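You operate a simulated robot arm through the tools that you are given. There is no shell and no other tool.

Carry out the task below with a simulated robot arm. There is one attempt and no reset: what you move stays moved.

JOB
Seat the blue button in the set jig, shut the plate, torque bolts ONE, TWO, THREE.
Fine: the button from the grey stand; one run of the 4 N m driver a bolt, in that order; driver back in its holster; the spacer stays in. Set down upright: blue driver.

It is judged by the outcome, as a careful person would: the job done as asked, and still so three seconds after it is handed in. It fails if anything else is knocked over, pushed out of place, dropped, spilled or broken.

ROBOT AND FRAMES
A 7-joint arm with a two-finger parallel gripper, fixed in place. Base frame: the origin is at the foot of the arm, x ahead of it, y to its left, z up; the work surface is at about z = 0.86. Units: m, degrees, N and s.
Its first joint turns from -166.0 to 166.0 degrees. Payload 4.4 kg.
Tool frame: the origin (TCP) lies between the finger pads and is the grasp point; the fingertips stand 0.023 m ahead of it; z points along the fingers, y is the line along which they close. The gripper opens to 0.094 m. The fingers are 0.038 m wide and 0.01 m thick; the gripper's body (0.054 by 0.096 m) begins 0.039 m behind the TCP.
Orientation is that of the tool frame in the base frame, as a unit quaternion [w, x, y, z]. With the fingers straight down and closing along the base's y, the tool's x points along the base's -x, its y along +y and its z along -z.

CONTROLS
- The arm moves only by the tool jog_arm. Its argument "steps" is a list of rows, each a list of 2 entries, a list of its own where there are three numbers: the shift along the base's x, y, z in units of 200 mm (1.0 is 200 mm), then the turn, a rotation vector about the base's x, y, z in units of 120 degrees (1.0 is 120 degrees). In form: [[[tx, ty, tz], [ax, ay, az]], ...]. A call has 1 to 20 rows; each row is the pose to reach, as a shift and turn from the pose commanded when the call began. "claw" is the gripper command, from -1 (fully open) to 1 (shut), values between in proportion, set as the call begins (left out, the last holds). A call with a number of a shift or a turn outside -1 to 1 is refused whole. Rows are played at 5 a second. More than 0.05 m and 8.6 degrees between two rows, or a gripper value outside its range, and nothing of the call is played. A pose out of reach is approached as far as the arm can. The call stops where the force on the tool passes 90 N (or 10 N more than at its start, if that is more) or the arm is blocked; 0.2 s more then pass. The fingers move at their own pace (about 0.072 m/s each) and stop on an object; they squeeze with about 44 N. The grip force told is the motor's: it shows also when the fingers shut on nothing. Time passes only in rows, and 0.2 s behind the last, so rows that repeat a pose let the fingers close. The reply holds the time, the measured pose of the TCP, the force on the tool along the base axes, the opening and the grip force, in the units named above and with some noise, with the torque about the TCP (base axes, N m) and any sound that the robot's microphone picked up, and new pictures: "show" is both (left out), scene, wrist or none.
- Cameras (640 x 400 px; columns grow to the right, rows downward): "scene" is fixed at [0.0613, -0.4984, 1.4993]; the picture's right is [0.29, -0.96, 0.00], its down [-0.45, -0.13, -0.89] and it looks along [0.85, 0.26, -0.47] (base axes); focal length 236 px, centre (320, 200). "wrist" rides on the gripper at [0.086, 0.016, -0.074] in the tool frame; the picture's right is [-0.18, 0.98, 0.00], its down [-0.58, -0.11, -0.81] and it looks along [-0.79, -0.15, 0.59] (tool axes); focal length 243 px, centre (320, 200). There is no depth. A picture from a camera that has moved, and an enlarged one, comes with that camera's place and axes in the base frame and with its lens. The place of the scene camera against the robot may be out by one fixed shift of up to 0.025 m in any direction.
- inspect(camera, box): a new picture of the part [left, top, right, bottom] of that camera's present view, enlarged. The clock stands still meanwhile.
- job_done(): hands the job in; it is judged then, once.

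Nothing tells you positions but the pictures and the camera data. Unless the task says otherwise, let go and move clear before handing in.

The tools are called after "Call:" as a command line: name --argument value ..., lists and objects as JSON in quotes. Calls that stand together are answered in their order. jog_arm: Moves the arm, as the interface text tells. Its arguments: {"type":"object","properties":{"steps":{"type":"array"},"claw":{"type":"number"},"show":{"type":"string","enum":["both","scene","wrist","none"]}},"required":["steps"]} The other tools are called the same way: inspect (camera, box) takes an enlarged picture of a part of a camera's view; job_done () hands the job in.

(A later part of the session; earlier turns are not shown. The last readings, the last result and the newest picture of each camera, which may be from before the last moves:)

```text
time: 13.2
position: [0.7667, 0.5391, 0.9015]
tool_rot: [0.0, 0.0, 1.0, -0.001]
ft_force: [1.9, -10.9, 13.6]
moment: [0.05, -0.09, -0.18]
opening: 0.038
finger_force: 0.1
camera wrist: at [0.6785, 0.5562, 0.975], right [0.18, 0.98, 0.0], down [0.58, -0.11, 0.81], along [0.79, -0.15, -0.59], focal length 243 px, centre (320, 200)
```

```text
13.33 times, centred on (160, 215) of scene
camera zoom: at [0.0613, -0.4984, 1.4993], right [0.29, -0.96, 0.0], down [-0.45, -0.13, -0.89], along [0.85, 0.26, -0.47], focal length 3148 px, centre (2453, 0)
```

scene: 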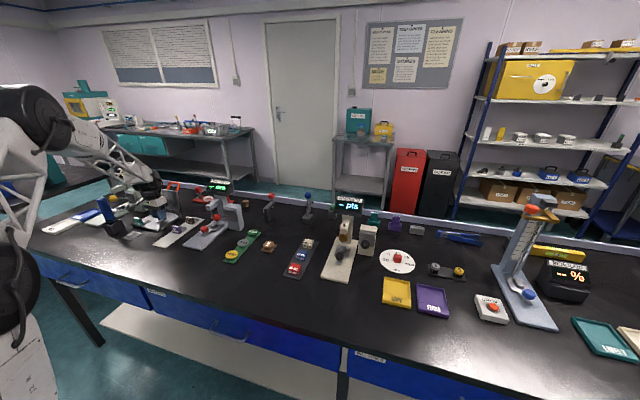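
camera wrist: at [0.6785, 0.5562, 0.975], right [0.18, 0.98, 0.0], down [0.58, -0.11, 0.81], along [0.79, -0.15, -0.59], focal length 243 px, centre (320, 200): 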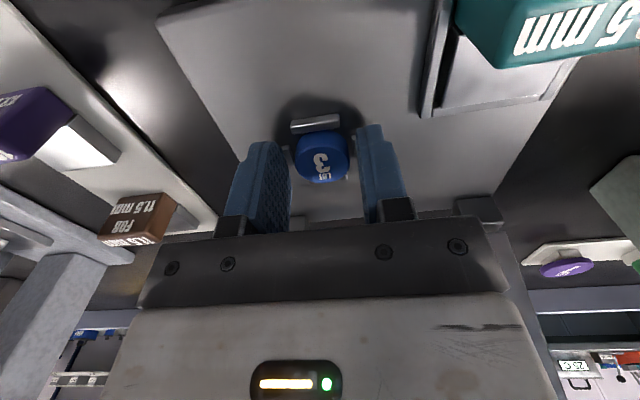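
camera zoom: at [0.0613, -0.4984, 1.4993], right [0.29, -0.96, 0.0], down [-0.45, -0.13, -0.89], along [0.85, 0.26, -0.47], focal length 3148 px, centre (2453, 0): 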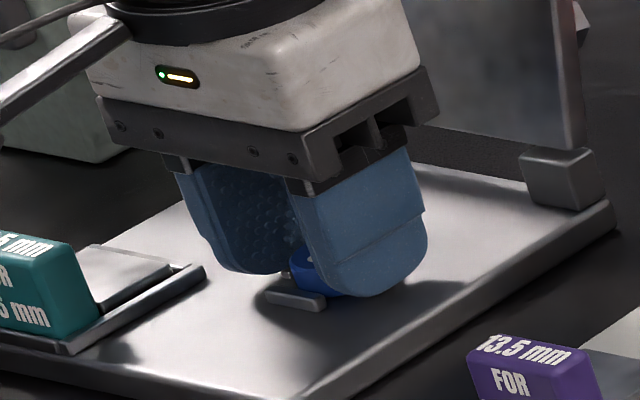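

The button is free between the fingers. I'll lift straight up and check how it sits.

Call:
jog_arm --steps '[[[0, 0, 0.05], [0, 0, 0]], [[0, 0, 0.2], [0, 0, 0]], [[0, 0, 0.4], [0, 0, 0]], [[-0.1, 0, 0.6], [0, 0, 0]], [[-0.2, 0, 0.75], [0, 0, 0]], [[-0.2, 0, 0.75], [0, 0, 0]]]' --claw 0.1

Call:
inspect --camera "wrist" --box '[240, 10, 400, 130]'

Call:
inspect --camera "scene" --box '[140, 200, 180, 230]'

```text
time: 14.6
position: [0.7255, 0.5405, 1.052]
tool_rot: [0.0, 0.0, 1.0, 0.0]
ft_force: [0.1, 0.4, 0.2]
moment: [0.02, -0.01, -0.01]
opening: 0.0422
finger_force: 0.0
camera wrist: at [0.6378, 0.5564, 1.1259], right [0.18, 0.98, 0.0], down [0.58, -0.11, 0.81], along [0.79, -0.15, -0.59], focal length 243 px, centre (320, 200)
```

scene: 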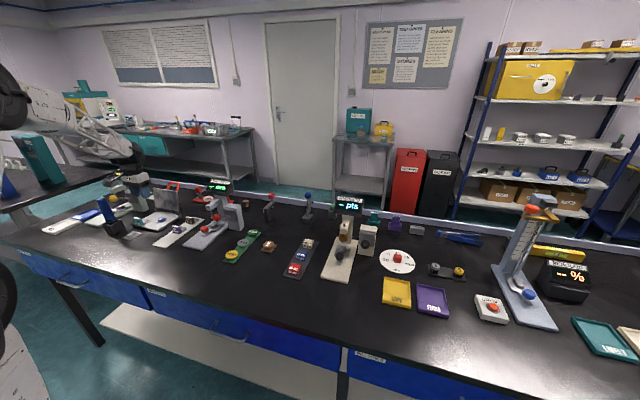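
wrist: 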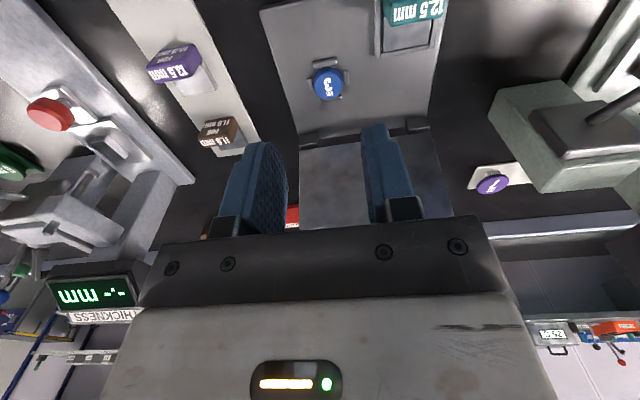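

```text
3.33 times, centred on (320, 70) of wrist
camera zoom: at [0.6378, 0.5564, 1.1259], right [0.18, 0.98, 0.0], down [0.58, -0.11, 0.81], along [0.79, -0.15, -0.59], focal length 809 px, centre (320, 633)
```

zoom: 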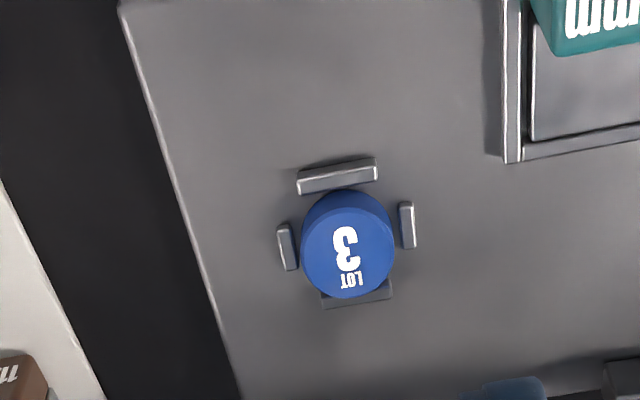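

```text
13.33 times, centred on (160, 215) of scene
camera zoom: at [0.0613, -0.4984, 1.4993], right [0.29, -0.96, 0.0], down [-0.45, -0.13, -0.89], along [0.85, 0.26, -0.47], focal length 3148 px, centre (2453, 0)
```

zoom: 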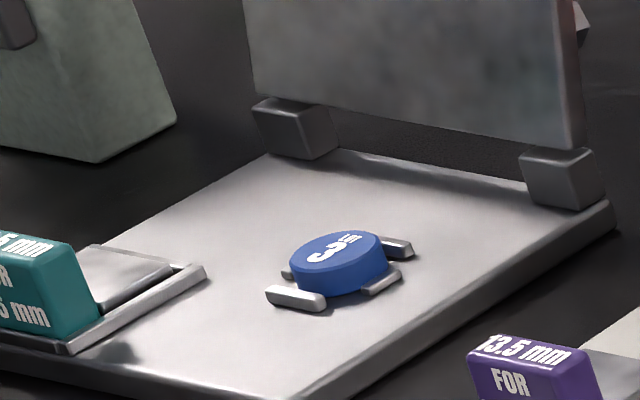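

The blue button sits flat inside the four ridges. The plate's orange handle bar triangulates to about (0.877, 0.532, 1.033), above the plate's top edge; I'll raise, turn the gripper 90° so it closes along x, and approach for a look.

Call:
jog_arm --steps '[[[-0.05, 0, 0.2], [0, 0, 0.068]], [[-0.1, 0, 0.4], [0, 0, 0.136]], [[-0.1, 0, 0.6], [0, 0, 0.204]], [[-0.1, 0, 0.7], [0, 0, 0.272]], [[-0.1, 0, 0.7], [0, 0, 0.34]], [[-0.1, 0, 0.7], [0, 0, 0.408]], [[-0.1, 0, 0.7], [0, 0, 0.476]], [[-0.1, 0, 0.7], [0, 0, 0.544]], [[-0.1, 0, 0.7], [0, 0, 0.612]], [[-0.1, 0, 0.7], [0, 0, 0.68]], [[-0.1, 0, 0.7], [0, 0, 0.75]], [[-0.1, 0, 0.7], [0, 0, 0.75]]]' --claw 0.1

```text
time: 17.2
position: [0.7059, 0.5405, 1.1915]
tool_rot: [0.0, 0.708, -0.706, 0.0]
ft_force: [0.5, 0.0, 0.5]
moment: [0.0, 0.01, -0.02]
opening: 0.0421
finger_force: 0.0
camera wrist: at [0.689, 0.4535, 1.2654], right [-0.98, 0.18, 0.0], down [0.11, 0.58, 0.81], along [0.15, 0.79, -0.59], focal length 243 px, centre (320, 200)
```

scene: 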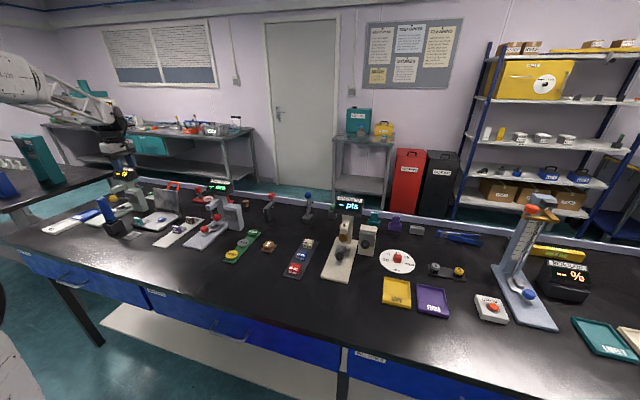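
wrist: 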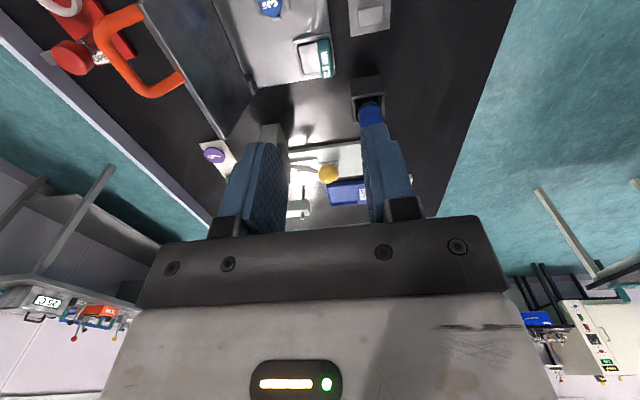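

The turned wrist view shows the handle projecting to +x from the plate. I'll enlarge it.

Call:
inspect --camera "wrist" --box '[20, 0, 280, 160]'

Call:
inspect --camera "wrist" --box '[270, 0, 430, 220]'

```text
2.46 times, centred on (150, 80) of wrist
camera zoom: at [0.689, 0.4535, 1.2654], right [-0.98, 0.18, 0.0], down [0.11, 0.58, 0.81], along [0.15, 0.79, -0.59], focal length 597 px, centre (738, 495)
```

zoom: 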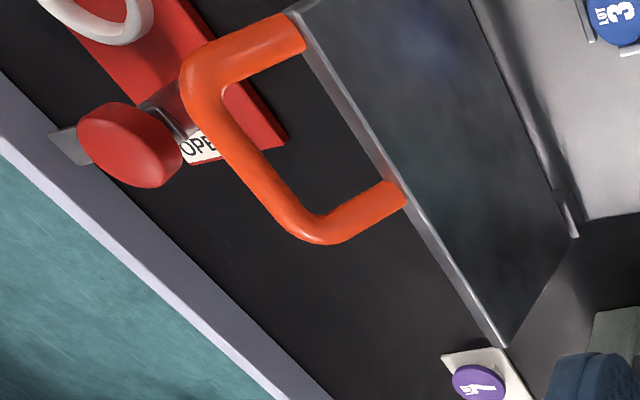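

```text
1.82 times, centred on (350, 110) of wrist
camera zoom: at [0.689, 0.4535, 1.2654], right [-0.98, 0.18, 0.0], down [0.11, 0.58, 0.81], along [0.15, 0.79, -0.59], focal length 441 px, centre (266, 364)
```

zoom: 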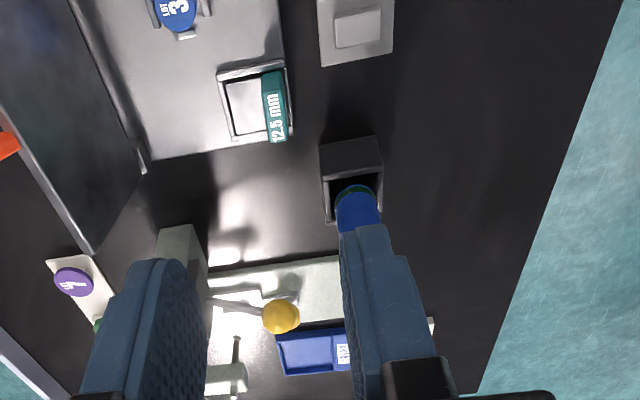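

The handle bar runs along y from about 0.50 to 0.555 at (0.884, z 1.033), with legs about 60 mm apart overall. I'll turn the gripper back so it closes along y, open it fully, and then tilt it outward to take the two legs from outside.

Call:
jog_arm --steps '[[[0, 0, 0], [0, 0, -0.068]], [[0, 0, 0], [0, 0, -0.136]], [[0, 0, 0], [0, 0, -0.204]], [[0, 0, 0], [0, 0, -0.272]], [[0, 0, 0], [0, 0, -0.34]], [[0, 0, 0], [0, 0, -0.408]], [[0, 0, 0], [0, 0, -0.476]], [[0, 0, 0], [0, 0, -0.544]], [[0, 0, 0], [0, 0, -0.612]], [[0, 0, 0], [0, 0, -0.68]], [[0, 0, 0], [0, 0, -0.75]], [[0, 0, 0], [0, 0, -0.75]]]' --claw -1 --show "none"

Call:
jog_arm --steps '[[[0.07, -0.01, 0], [0, -0.068, 0]], [[0.14, -0.02, 0], [0, -0.136, 0]], [[0.21, -0.04, 0], [0, -0.204, 0]], [[0.28, -0.06, 0], [0, -0.272, 0]], [[0.35, -0.07, -0.05], [0, -0.333, 0]], [[0.45, -0.07, -0.1], [0, -0.333, 0]], [[0.55, -0.07, -0.2], [0, -0.333, 0]], [[0.65, -0.07, -0.3], [0, -0.333, 0]], [[0.65, -0.07, -0.3], [0, -0.333, 0]]]' --claw -1

```text
time: 19.8
position: [0.7051, 0.5399, 1.1913]
tool_rot: [-0.001, 0.001, 1.0, 0.0]
ft_force: [0.4, -0.7, -0.4]
moment: [0.01, 0.0, 0.0]
opening: 0.094
finger_force: 0.0
```

```text
time: 21.8
position: [0.8374, 0.5265, 1.1316]
tool_rot: [0.343, -0.001, 0.939, 0.0]
ft_force: [-0.2, 0.2, -1.1]
moment: [0.0, -0.02, -0.04]
opening: 0.094
finger_force: 0.1
camera wrist: at [0.7208, 0.5427, 1.1326], right [0.14, 0.98, 0.12], down [-0.07, -0.11, 0.99], along [0.99, -0.15, 0.06], focal length 243 px, centre (320, 200)
```

scene: 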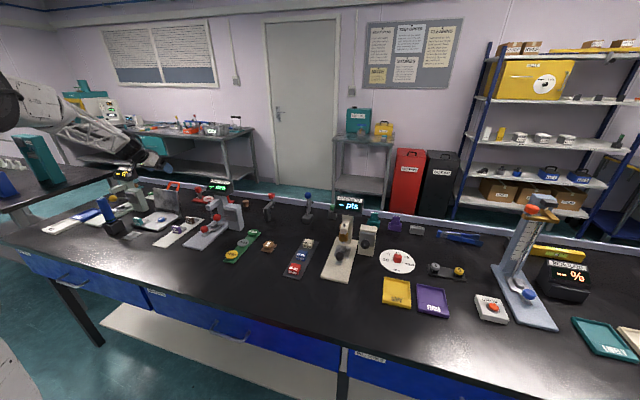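
wrist: 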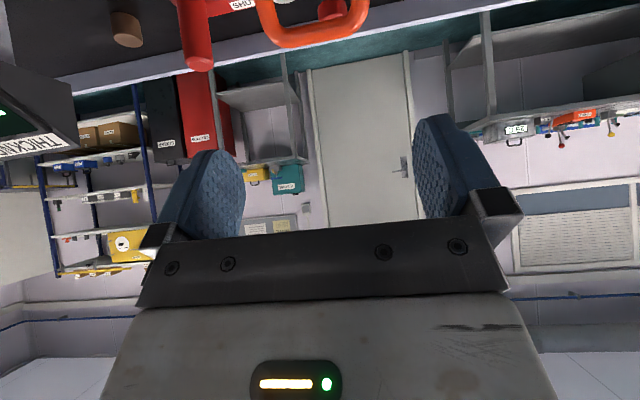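

The reach with 40° tilt works, and the handle is centred between the open fingers at about (0.886, 0.527). I'll lower so the fingers go outside the two legs.

Call:
jog_arm --steps '[[[0.07, 0.003, -0.17], [0, 0, 0]], [[0.14, 0.003, -0.34], [0, 0, 0]], [[0.217, 0.003, -0.5], [0, 0, 0]], [[0.217, 0.003, -0.525], [0, 0, 0]], [[0.217, 0.003, -0.525], [0, 0, 0]]]' --claw -1

Call:
inspect --camera "wrist" --box '[200, 80, 440, 250]'

Call:
inspect --camera "scene" --box '[130, 160, 210, 220]'

```text
time: 23.0
position: [0.8804, 0.5253, 1.0268]
tool_rot: [0.342, 0.001, 0.94, -0.001]
ft_force: [0.4, -0.2, -0.3]
moment: [0.0, -0.01, 0.02]
opening: 0.0941
finger_force: 0.1
camera wrist: at [0.7635, 0.5423, 1.0278], right [0.14, 0.98, 0.12], down [-0.07, -0.11, 0.99], along [0.99, -0.15, 0.06], focal length 243 px, centre (320, 200)
```

scene: 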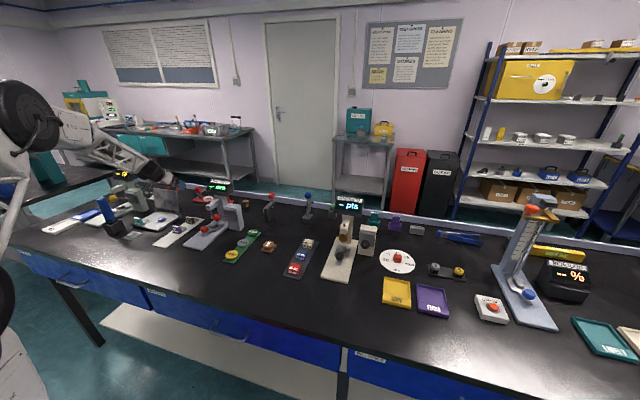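
wrist: 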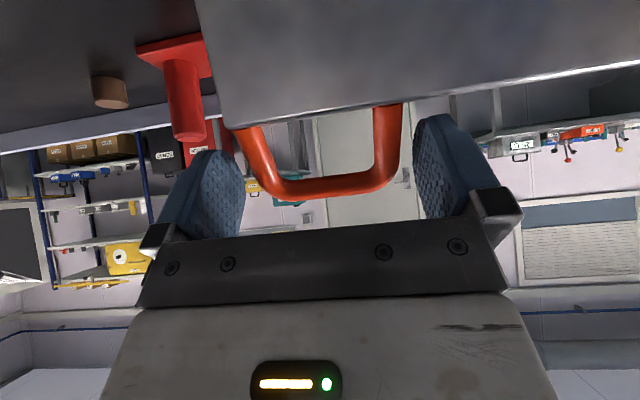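

```text
2.35 times, centred on (320, 165) of wrist
camera zoom: at [0.7635, 0.5423, 1.0278], right [0.14, 0.98, 0.12], down [-0.07, -0.11, 0.99], along [0.99, -0.15, 0.06], focal length 571 px, centre (320, 282)
```

zoom: 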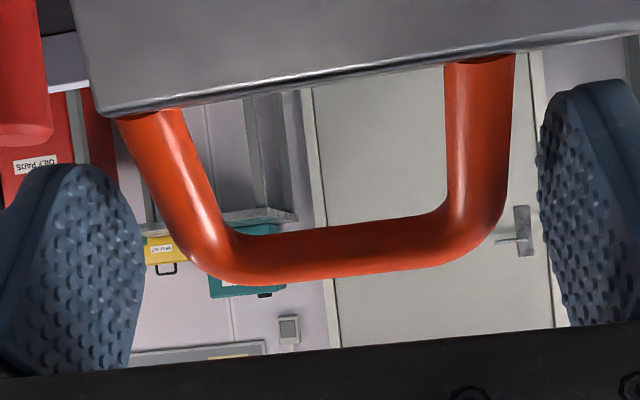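

```text
6.67 times, centred on (170, 190) of scene
camera zoom: at [0.0613, -0.4984, 1.4993], right [0.29, -0.96, 0.0], down [-0.45, -0.13, -0.89], along [0.85, 0.26, -0.47], focal length 1574 px, centre (1320, 267)
```

zoom: 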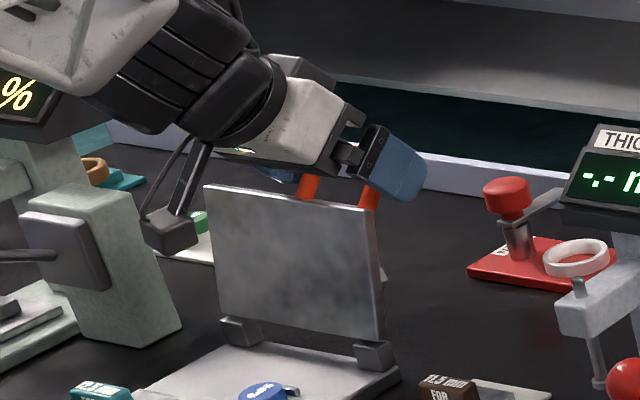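

The fingers straddle the handle symmetrically at bar height. I'll close on its legs.

Call:
jog_arm --steps '[[[0, 0, 0], [0, 0, 0]], [[0, 0, 0], [0, 0, 0]], [[0, 0, 0], [0, 0, 0]], [[0, 0, 0], [0, 0, 0]]]' --claw 1 --show "wrist"

```text
time: 24.0
position: [0.8787, 0.5271, 1.0273]
tool_rot: [0.342, -0.001, 0.94, 0.001]
ft_force: [-0.7, 57.3, -3.3]
moment: [1.46, 0.09, -0.14]
opening: 0.0705
finger_force: 44.8
camera wrist: at [0.7627, 0.5442, 1.028], right [0.14, 0.98, 0.12], down [-0.07, -0.11, 0.99], along [0.99, -0.15, 0.06], focal length 243 px, centre (320, 200)
```

wrist: 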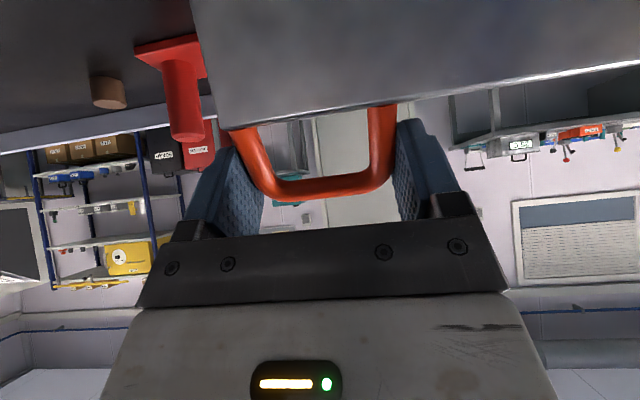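

The +y finger met its leg first (57 N sideways), so the handle centre is a few mm further +y. I'll reopen, shift +4 mm in y and close again.

Call:
jog_arm --steps '[[[0, 0, 0], [0, 0, 0]], [[0, 0.01, 0], [0, 0, 0]], [[0, 0.022, 0], [0, 0, 0]], [[0, 0.022, 0], [0, 0, 0]]]' --claw -0.8 --show "none"

Call:
jog_arm --steps '[[[0, 0, 0], [0, 0, 0]], [[0, 0, 0], [0, 0, 0]], [[0, 0, 0], [0, 0, 0]], [[0, 0, 0], [0, 0, 0]]]' --claw 1 --show "wrist"

```text
time: 25.0
position: [0.8792, 0.531, 1.0262]
tool_rot: [0.342, 0.0, 0.94, 0.0]
ft_force: [-0.2, 0.1, -0.1]
moment: [0.0, -0.01, -0.01]
opening: 0.0848
finger_force: 0.1
```

```text
time: 26.0
position: [0.8791, 0.5281, 1.0265]
tool_rot: [0.342, 0.0, 0.94, -0.001]
ft_force: [-11.4, -63.3, 5.5]
moment: [-1.35, 0.49, -0.49]
opening: 0.071
finger_force: 44.9
camera wrist: at [0.7644, 0.545, 1.0275], right [0.14, 0.98, 0.12], down [-0.07, -0.11, 0.99], along [0.99, -0.15, 0.06], focal length 243 px, centre (320, 200)
```

wrist: 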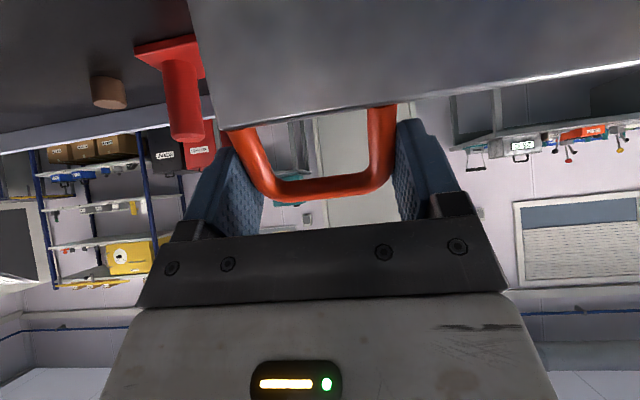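

Both closings stop at 71 mm, so that is the handle's true width and its centre is y ≈ 0.5275. I'll relieve the side load while gripping, then begin swinging the plate over its hinge in a small arc to test.

Call:
jog_arm --steps '[[[0, -0.008, 0], [0, 0, 0]], [[0, -0.0165, 0], [0, 0, 0]], [[0, -0.0165, 0], [0, 0, 0]], [[-0.03, -0.0165, 0.003], [0, 0, 0]], [[-0.062, -0.0165, 0.005], [0, 0, 0]], [[-0.062, -0.0165, 0.005], [0, 0, 0]]]' --claw 1

Call:
inspect --camera "scene" --box '[130, 160, 210, 220]'

```text
time: 27.4
position: [0.8666, 0.5285, 1.03]
tool_rot: [0.342, 0.0, 0.94, 0.001]
ft_force: [12.1, 2.8, 10.6]
moment: [0.22, -1.22, 0.1]
opening: 0.0707
finger_force: 45.0
camera wrist: at [0.7516, 0.5444, 1.0304], right [0.14, 0.98, 0.12], down [-0.07, -0.11, 0.99], along [0.99, -0.15, 0.06], focal length 243 px, centre (320, 200)
```

scene: 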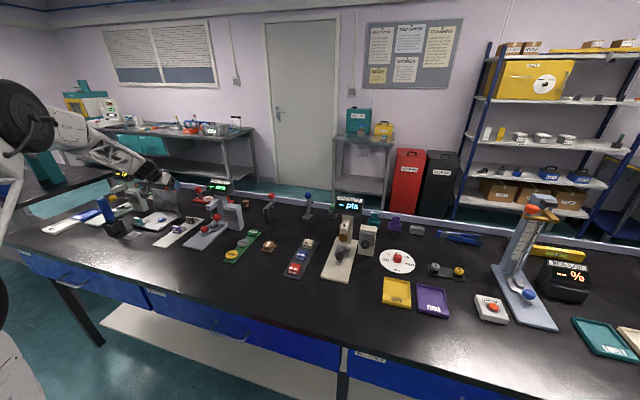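
wrist: 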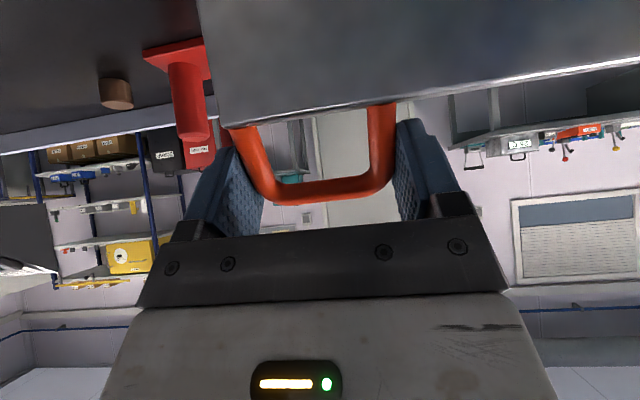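

```text
6.67 times, centred on (170, 190) of scene
camera zoom: at [0.0613, -0.4984, 1.4993], right [0.29, -0.96, 0.0], down [-0.45, -0.13, -0.89], along [0.85, 0.26, -0.47], focal length 1574 px, centre (1320, 267)
```

zoom: 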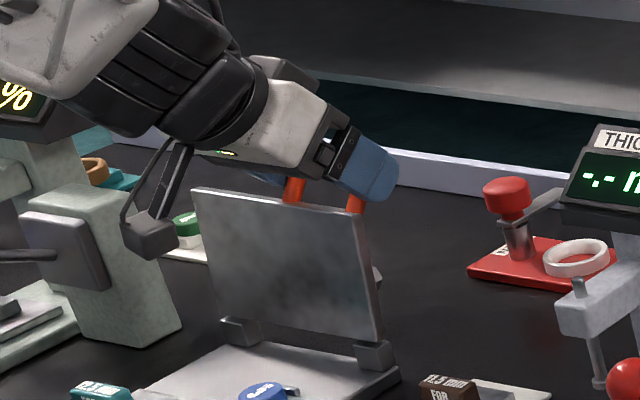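

The plate swings with the handle at low force. I'll continue along the arc to about 20°.

Call:
jog_arm --steps '[[[-0.031, 0, 0.0005], [0, 0, 0]], [[-0.0625, 0, 0.001], [0, 0, 0]], [[-0.093, 0, 0], [0, 0, 0]], [[-0.1245, 0, -0.0035], [0, 0, 0]], [[-0.155, 0, -0.008], [0, 0, 0]], [[-0.1865, 0, -0.0135], [0, 0, 0]]]' --claw 1

Call:
inspect --camera "scene" --box '[130, 160, 210, 220]'

```text
time: 28.8
position: [0.8301, 0.5278, 1.0254]
tool_rot: [0.341, 0.0, 0.94, 0.001]
ft_force: [9.4, 40.3, 9.1]
moment: [1.24, -1.41, -0.39]
opening: 0.071
finger_force: 44.8
camera wrist: at [0.7145, 0.5445, 1.0263], right [0.14, 0.98, 0.12], down [-0.07, -0.11, 0.99], along [0.99, -0.15, 0.06], focal length 243 px, centre (320, 200)
```

scene: 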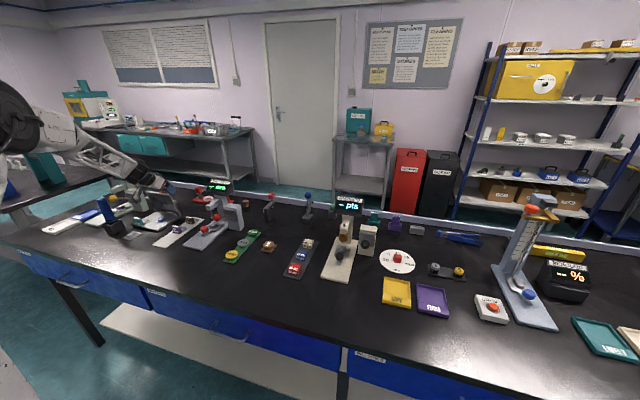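
wrist: 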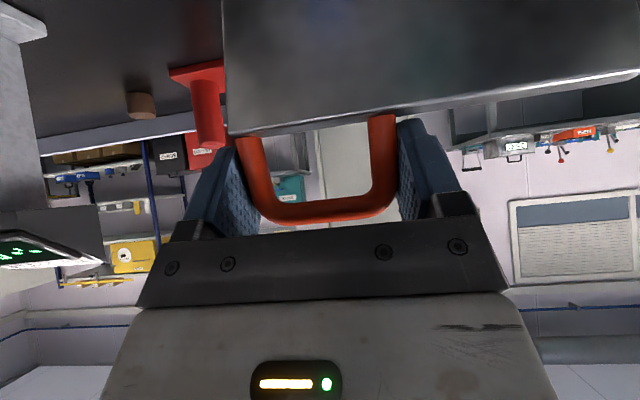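

```text
6.67 times, centred on (170, 190) of scene
camera zoom: at [0.0613, -0.4984, 1.4993], right [0.29, -0.96, 0.0], down [-0.45, -0.13, -0.89], along [0.85, 0.26, -0.47], focal length 1574 px, centre (1320, 267)
```

zoom: 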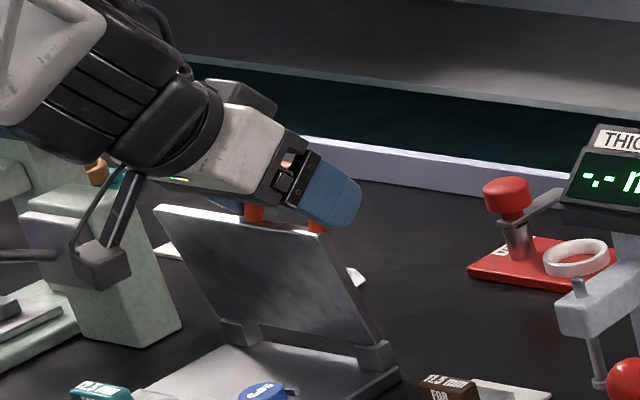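

The swing is going smoothly with the handle turning in the grip. I'll continue to about 50°, with a small y correction.

Call:
jog_arm --steps '[[[-0.0605, 0.008, -0.015], [0, 0, 0]], [[-0.1195, 0.008, -0.0355], [0, 0, 0]], [[-0.1765, 0.008, -0.0605], [0, 0, 0]], [[-0.231, 0.008, -0.091], [0, 0, 0]], [[-0.2825, 0.008, -0.126], [0, 0, 0]], [[-0.331, 0.008, -0.1655], [0, 0, 0]]]' --claw 1

Call:
inspect --camera "scene" --box '[120, 165, 200, 225]'

```text
time: 30.2
position: [0.7632, 0.5275, 0.9912]
tool_rot: [0.341, 0.0, 0.94, -0.001]
ft_force: [16.6, 8.5, -2.3]
moment: [0.35, -1.6, -0.31]
opening: 0.071
finger_force: 44.8
camera wrist: at [0.6482, 0.5446, 0.9916], right [0.14, 0.98, 0.12], down [-0.07, -0.11, 0.99], along [0.99, -0.15, 0.06], focal length 243 px, centre (320, 200)
```

scene: 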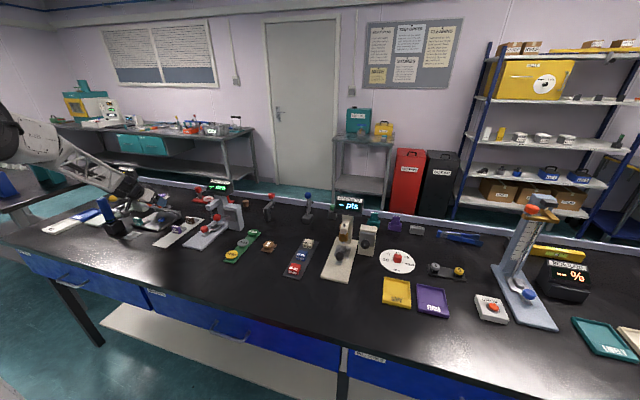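
wrist: 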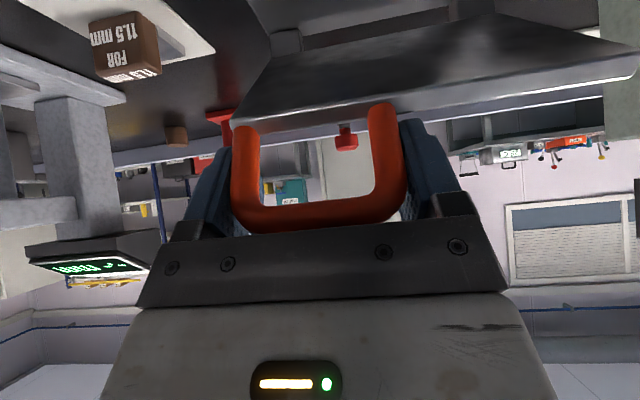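

```text
6.67 times, centred on (160, 195) of scene
camera zoom: at [0.0613, -0.4984, 1.4993], right [0.29, -0.96, 0.0], down [-0.45, -0.13, -0.89], along [0.85, 0.26, -0.47], focal length 1574 px, centre (1387, 233)
```

zoom: 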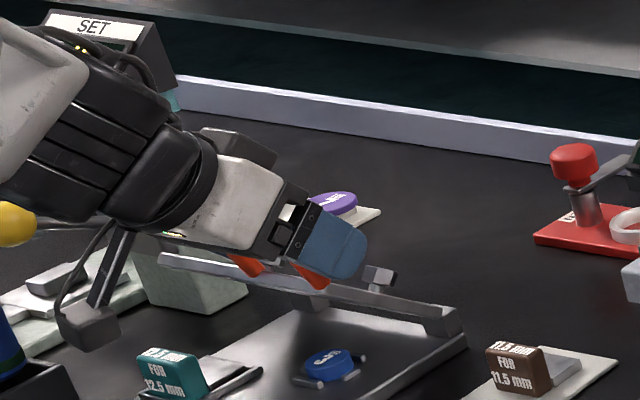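

The plate is past halfway and a bolt head is visible on its outer face. I'll continue to about 72°.

Call:
jog_arm --steps '[[[-0.023, 0, -0.021], [0, 0, 0]], [[-0.045, 0, -0.043], [0, 0, 0]], [[-0.066, 0, -0.066], [0, 0, 0]], [[-0.0855, 0, -0.0905], [0, 0, 0]], [[-0.105, 0, -0.115], [0, 0, 0]], [[-0.1225, 0, -0.141], [0, 0, 0]], [[-0.139, 0, -0.167], [0, 0, 0]], [[-0.1545, 0, -0.1945], [0, 0, 0]]]' --claw 1

Call:
inspect --camera "scene" --box '[120, 175, 200, 235]'

```text
time: 32.0
position: [0.7334, 0.5286, 0.9527]
tool_rot: [0.342, -0.001, 0.94, 0.001]
ft_force: [0.4, 0.5, -1.0]
moment: [0.02, -0.02, -0.04]
opening: 0.0
finger_force: 42.8
camera wrist: at [0.617, 0.545, 0.9532], right [0.14, 0.98, 0.12], down [-0.07, -0.11, 0.99], along [0.99, -0.15, 0.06], focal length 243 px, centre (320, 200)
```

scene: 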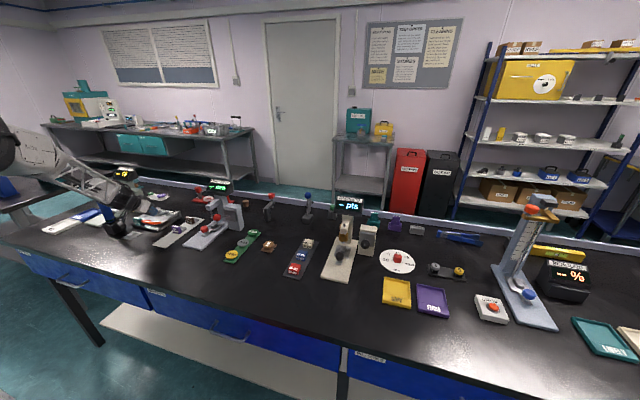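
wrist: 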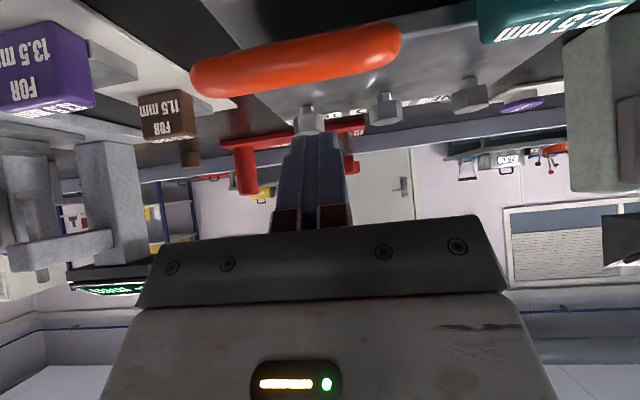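

```text
6.67 times, centred on (160, 205) of scene
camera zoom: at [0.0613, -0.4984, 1.4993], right [0.29, -0.96, 0.0], down [-0.45, -0.13, -0.89], along [0.85, 0.26, -0.47], focal length 1574 px, centre (1387, 167)
```

zoom: 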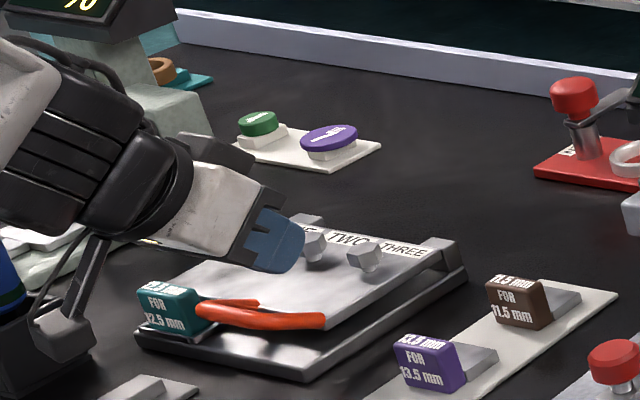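

The handle slipped out at the end and the plate has come down shut; labels ONE, TWO, THREE and three bolts are now visible near the hinge. I'll back up and away, then straighten the tool to look at it.

Call:
jog_arm --steps '[[[0, 0, 0.2], [0, 0, 0]], [[-0.05, 0, 0.4], [0, 0, 0]], [[-0.1, 0, 0.6], [0, 0.068, 0]], [[-0.15, 0, 0.8], [0, 0.136, 0]], [[-0.2, 0, 0.8], [0, 0.204, 0]], [[-0.25, 0, 0.8], [0, 0.272, 0]], [[-0.3, 0, 0.8], [0, 0.333, 0]], [[-0.3, 0, 0.8], [0, 0.333, 0]]]' --claw 0.5

Call:
inspect --camera "wrist" --box '[220, 0, 420, 150]'

Call:
inspect --camera "scene" --box '[130, 195, 190, 240]'

Call:
inspect --camera "scene" --box '[80, 165, 240, 275]'

```text
time: 33.8
position: [0.6717, 0.5279, 1.1136]
tool_rot: [0.0, 0.0, 1.0, 0.0]
ft_force: [0.0, -0.4, -0.3]
moment: [-0.01, 0.02, -0.02]
opening: 0.0236
finger_force: 0.1
camera wrist: at [0.5844, 0.545, 1.187], right [0.18, 0.98, 0.0], down [0.58, -0.11, 0.81], along [0.79, -0.15, -0.59], focal length 243 px, centre (320, 200)
```

scene: 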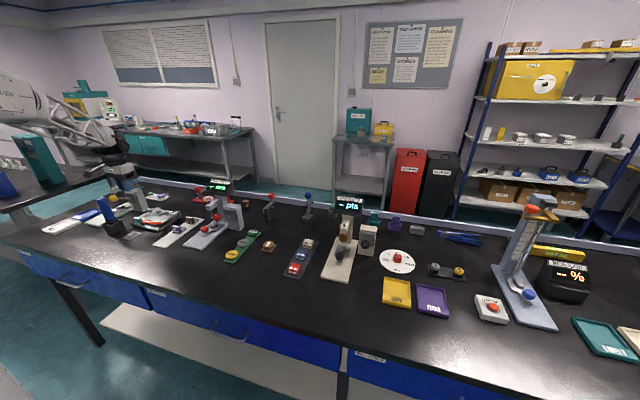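
wrist: 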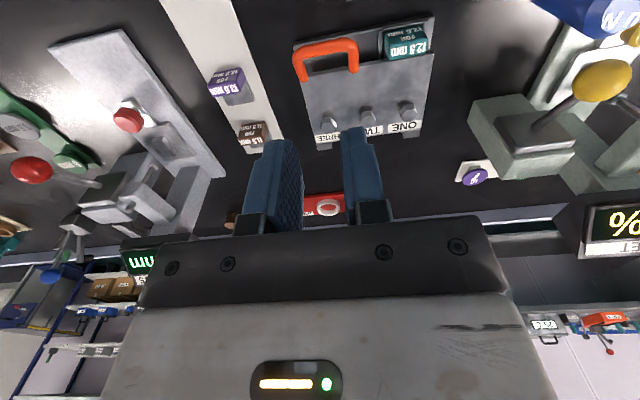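

```text
2.67 times, centred on (320, 75) of wrist
camera zoom: at [0.5844, 0.545, 1.187], right [0.18, 0.98, 0.0], down [0.58, -0.11, 0.81], along [0.79, -0.15, -0.59], focal length 647 px, centre (320, 533)
```

zoom: 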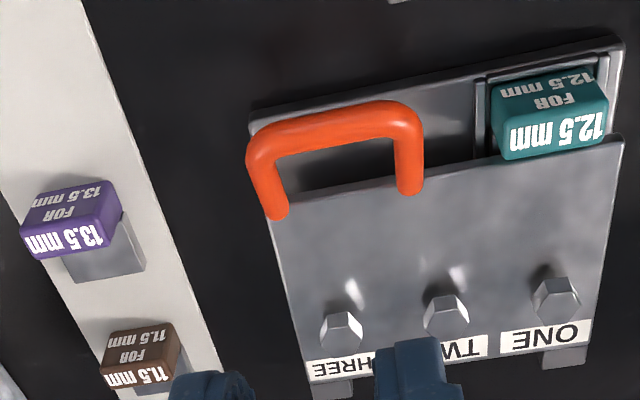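

```text
8.89 times, centred on (160, 218) of scene
camera zoom: at [0.0613, -0.4984, 1.4993], right [0.29, -0.96, 0.0], down [-0.45, -0.13, -0.89], along [0.85, 0.26, -0.47], focal length 2098 px, centre (1742, 44)
```

zoom: 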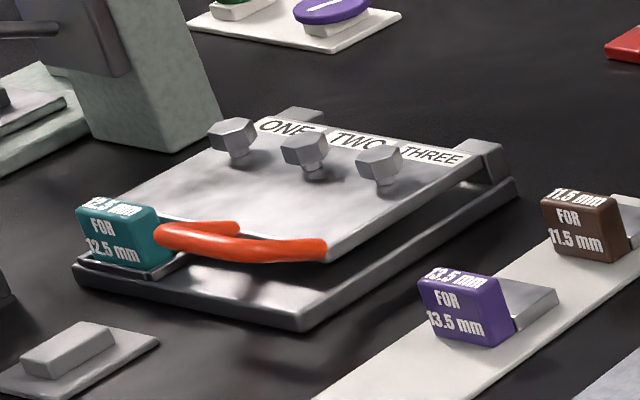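

```text
3.64 times, centred on (160, 220) of scene
camera zoom: at [0.0613, -0.4984, 1.4993], right [0.29, -0.96, 0.0], down [-0.45, -0.13, -0.89], along [0.85, 0.26, -0.47], focal length 858 px, centre (902, 127)
```

zoom: 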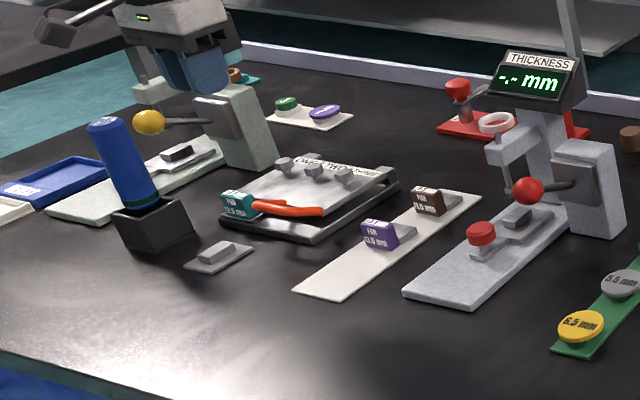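

The plate is shut with bolts ONE (y≈0.623), TWO (≈0.571) and THREE (≈0.519) at x≈0.785. Before fetching the driver (top at about (0.657, 0.697, 1.026)), I'll test whether the arm reaches over bolt ONE with the tool vertical and measure the bolts.

Call:
jog_arm --steps '[[[0.14, 0.12, 0.0], [0, 0, 0]], [[0.28, 0.24, 0.0], [0, 0, 0]], [[0.42, 0.36, -0.05], [0, 0, 0]], [[0.567, 0.4755, -0.165], [0, 0, 0]], [[0.567, 0.4755, -0.165], [0, 0, 0]], [[0.567, 0.4755, -0.165], [0, 0, 0]]]' --claw 0.5

Call:
inspect --camera "wrist" --box '[200, 0, 440, 180]'

Call:
inspect --camera "wrist" --box '[400, 0, 640, 180]'

```text
time: 35.2
position: [0.7861, 0.6232, 1.0816]
tool_rot: [0.0, 0.0, 1.0, 0.0]
ft_force: [0.0, -0.2, 0.3]
moment: [0.02, -0.01, -0.04]
opening: 0.0235
finger_force: 0.1
camera wrist: at [0.6989, 0.6405, 1.1538], right [0.18, 0.98, 0.0], down [0.58, -0.11, 0.81], along [0.79, -0.15, -0.59], focal length 243 px, centre (320, 200)
```

scene: 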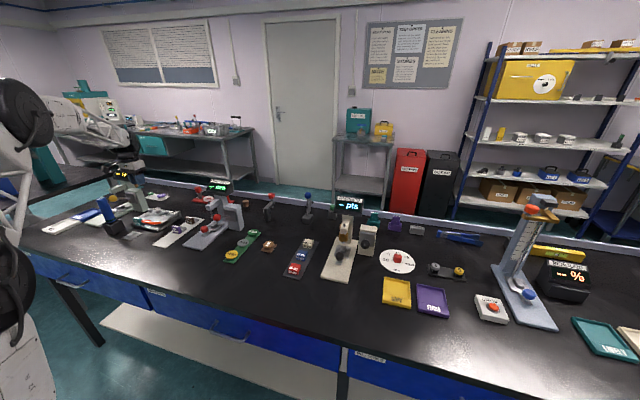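
wrist: 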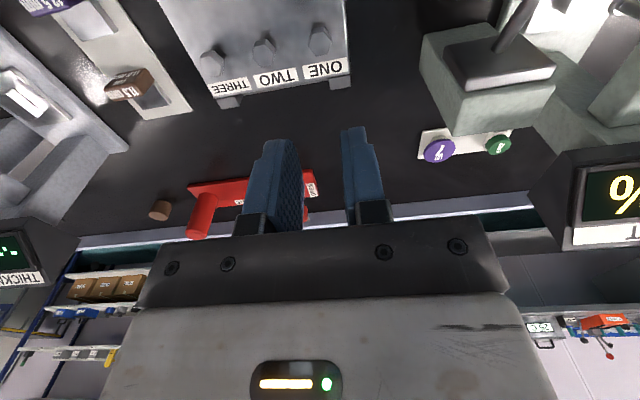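

```text
2.22 times, centred on (320, 90) of wrist
camera zoom: at [0.6989, 0.6405, 1.1538], right [0.18, 0.98, 0.0], down [0.58, -0.11, 0.81], along [0.79, -0.15, -0.59], focal length 539 px, centre (320, 444)
```

zoom: 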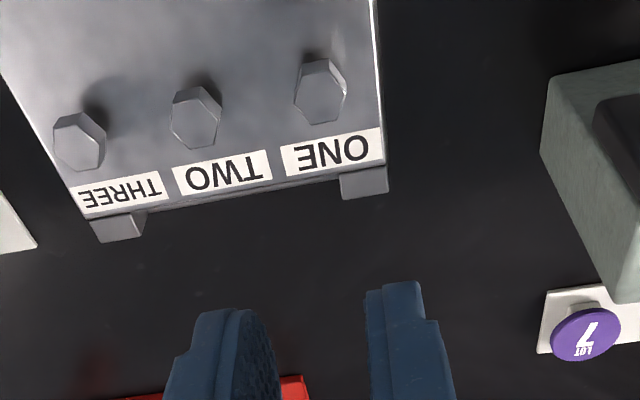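

```text
2.22 times, centred on (520, 90) of wrist
camera zoom: at [0.6989, 0.6405, 1.1538], right [0.18, 0.98, 0.0], down [0.58, -0.11, 0.81], along [0.79, -0.15, -0.59], focal length 539 px, centre (-124, 444)
```

zoom: 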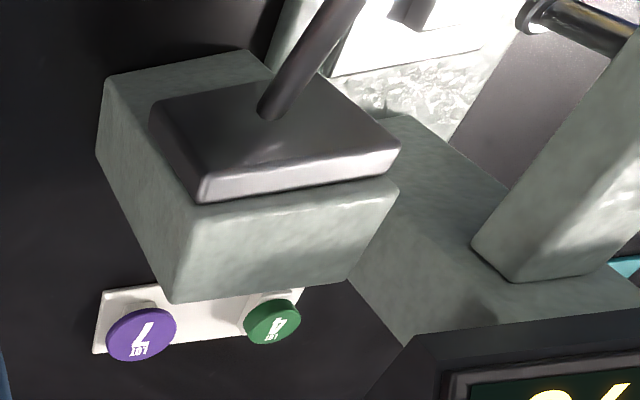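

The arm reaches there easily. The driver's top is at about (0.657, 0.697, 1.026); I'll move above it with the fingers open and check the alignment.

Call:
jog_arm --steps '[[[-0.05, 0.02, 0.2], [0, 0, 0]], [[-0.2, 0.12, 0.25], [0, 0, 0]], [[-0.4, 0.24, 0.25], [0, 0, 0]], [[-0.55, 0.32, 0.25], [0, 0, 0]], [[-0.645, 0.37, 0.25], [0, 0, 0]], [[-0.645, 0.37, 0.25], [0, 0, 0]]]' --claw -1

Call:
inspect --camera "wrist" --box '[240, 40, 400, 160]'

Call:
inspect --camera "scene" --box '[80, 150, 180, 240]'

```text
time: 36.6
position: [0.6575, 0.6983, 1.1301]
tool_rot: [0.0, -0.001, 1.0, 0.0]
ft_force: [0.4, -0.7, 0.2]
moment: [0.01, 0.01, 0.02]
opening: 0.0943
finger_force: 0.0
camera wrist: at [0.5692, 0.715, 1.205], right [0.18, 0.98, 0.0], down [0.58, -0.11, 0.81], along [0.79, -0.15, -0.59], focal length 243 px, centre (320, 200)
```

scene: 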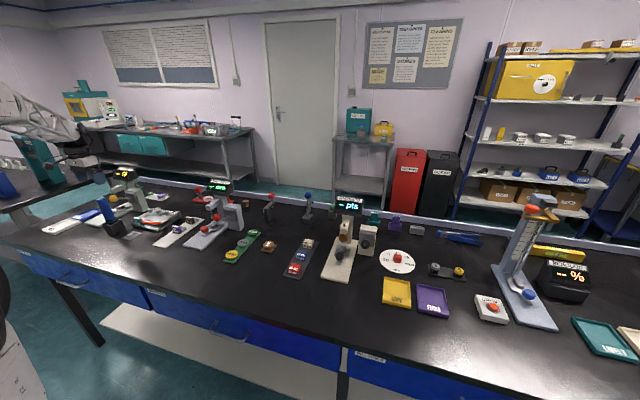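
wrist: 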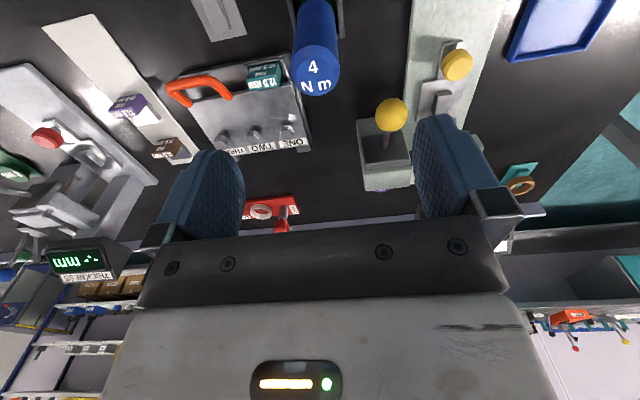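

```text
3.33 times, centred on (320, 100) of wrist
camera zoom: at [0.5692, 0.715, 1.205], right [0.18, 0.98, 0.0], down [0.58, -0.11, 0.81], along [0.79, -0.15, -0.59], focal length 809 px, centre (320, 533)
```

zoom: 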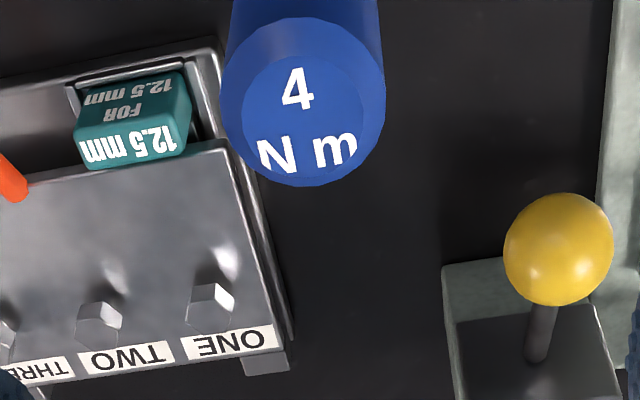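

```text
4.44 times, centred on (130, 195) of scene
camera zoom: at [0.0613, -0.4984, 1.4993], right [0.29, -0.96, 0.0], down [-0.45, -0.13, -0.89], along [0.85, 0.26, -0.47], focal length 1049 px, centre (1164, 222)
```

zoom: 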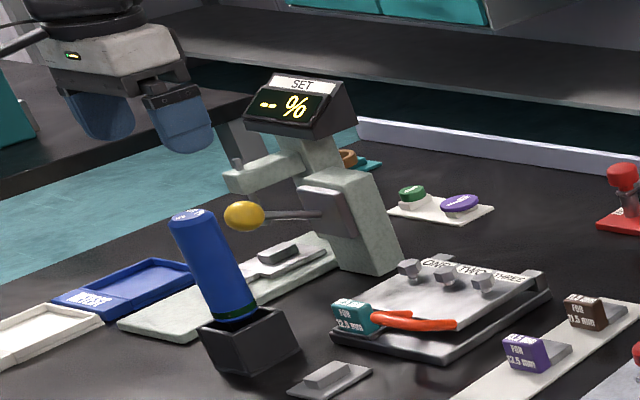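

The driver's axis is at about (0.656, 0.696) with its top near 1.03. I'll descend with the fingers either side of it, then check before closing.

Call:
jog_arm --steps '[[[-0.005, -0.01, -0.15], [0, 0, 0]], [[-0.005, -0.01, -0.3], [0, 0, 0]], [[-0.005, -0.01, -0.45], [0, 0, 0]], [[-0.005, -0.01, -0.55], [0, 0, 0]], [[-0.005, -0.01, -0.62], [0, 0, 0]], [[-0.005, -0.01, -0.62], [0, 0, 0]]]' --claw -1

Call:
inspect --camera "scene" --box '[80, 160, 160, 240]'

```text
time: 38.0
position: [0.6552, 0.6965, 1.0062]
tool_rot: [0.0, 0.0, 1.0, 0.0]
ft_force: [-0.6, -0.4, -0.6]
moment: [0.01, 0.0, 0.03]
opening: 0.0941
finger_force: 0.0
camera wrist: at [0.5684, 0.7129, 1.0799], right [0.18, 0.98, 0.0], down [0.58, -0.11, 0.81], along [0.79, -0.15, -0.59], focal length 243 px, centre (320, 200)
```

scene: 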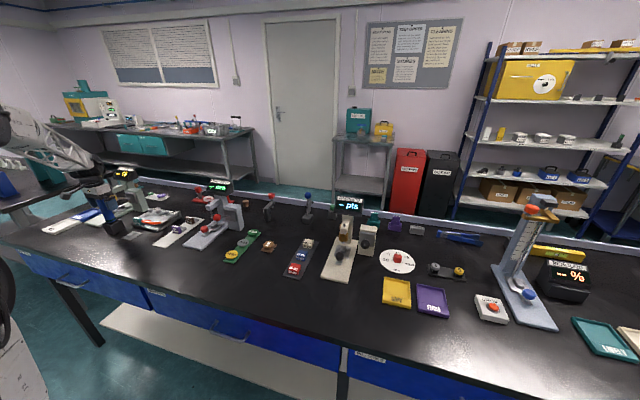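
wrist: 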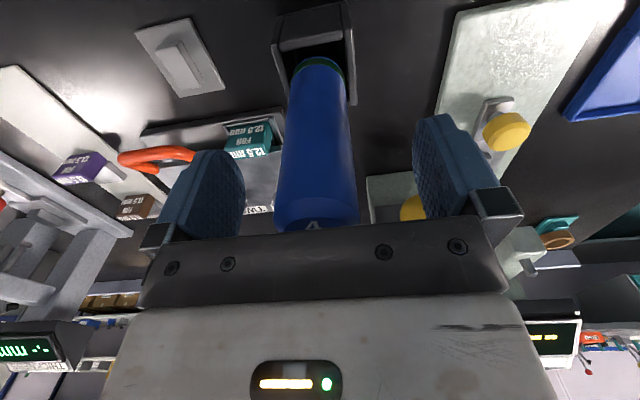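

```text
5.00 times, centred on (120, 200) of scene
camera zoom: at [0.0613, -0.4984, 1.4993], right [0.29, -0.96, 0.0], down [-0.45, -0.13, -0.89], along [0.85, 0.26, -0.47], focal length 1180 px, centre (1320, 200)
```

zoom: 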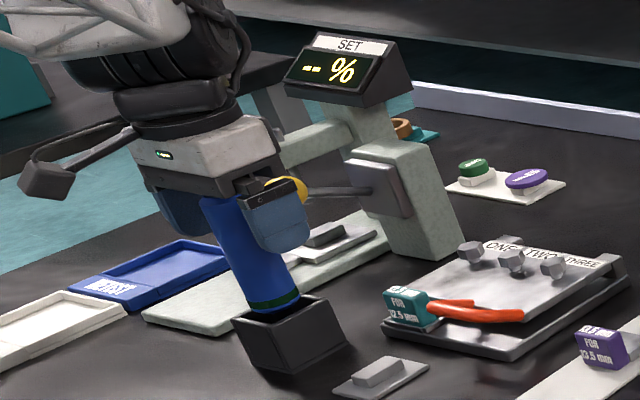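

The driver stands between the fingers with clearance under the palm. Closing on it.

Call:
jog_arm --steps '[[[0, 0, 0], [0, 0, 0]], [[0, 0, 0], [0, 0, 0]], [[0, 0, 0], [0, 0, 0]], [[0, 0, 0], [0, 0, 0]]]' --claw 1 --show "wrist"

```text
time: 39.0
position: [0.6568, 0.696, 1.0056]
tool_rot: [0.0, 0.0, 1.0, 0.0]
ft_force: [0.4, -2.7, 2.0]
moment: [-0.3, -0.05, 0.02]
opening: 0.0353
finger_force: 43.7
camera wrist: at [0.5685, 0.7128, 1.08], right [0.18, 0.98, 0.0], down [0.58, -0.11, 0.81], along [0.79, -0.15, -0.59], focal length 243 px, centre (320, 200)
```

wrist: 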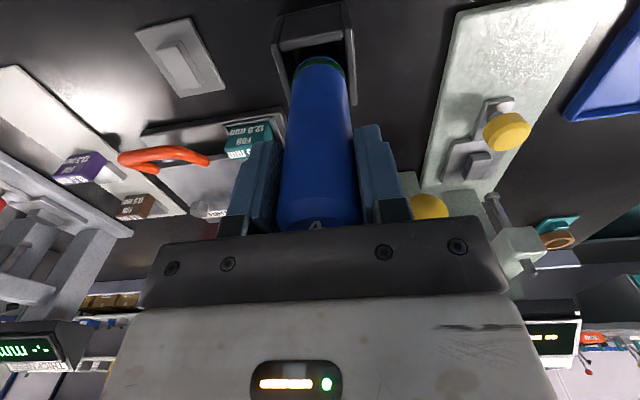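

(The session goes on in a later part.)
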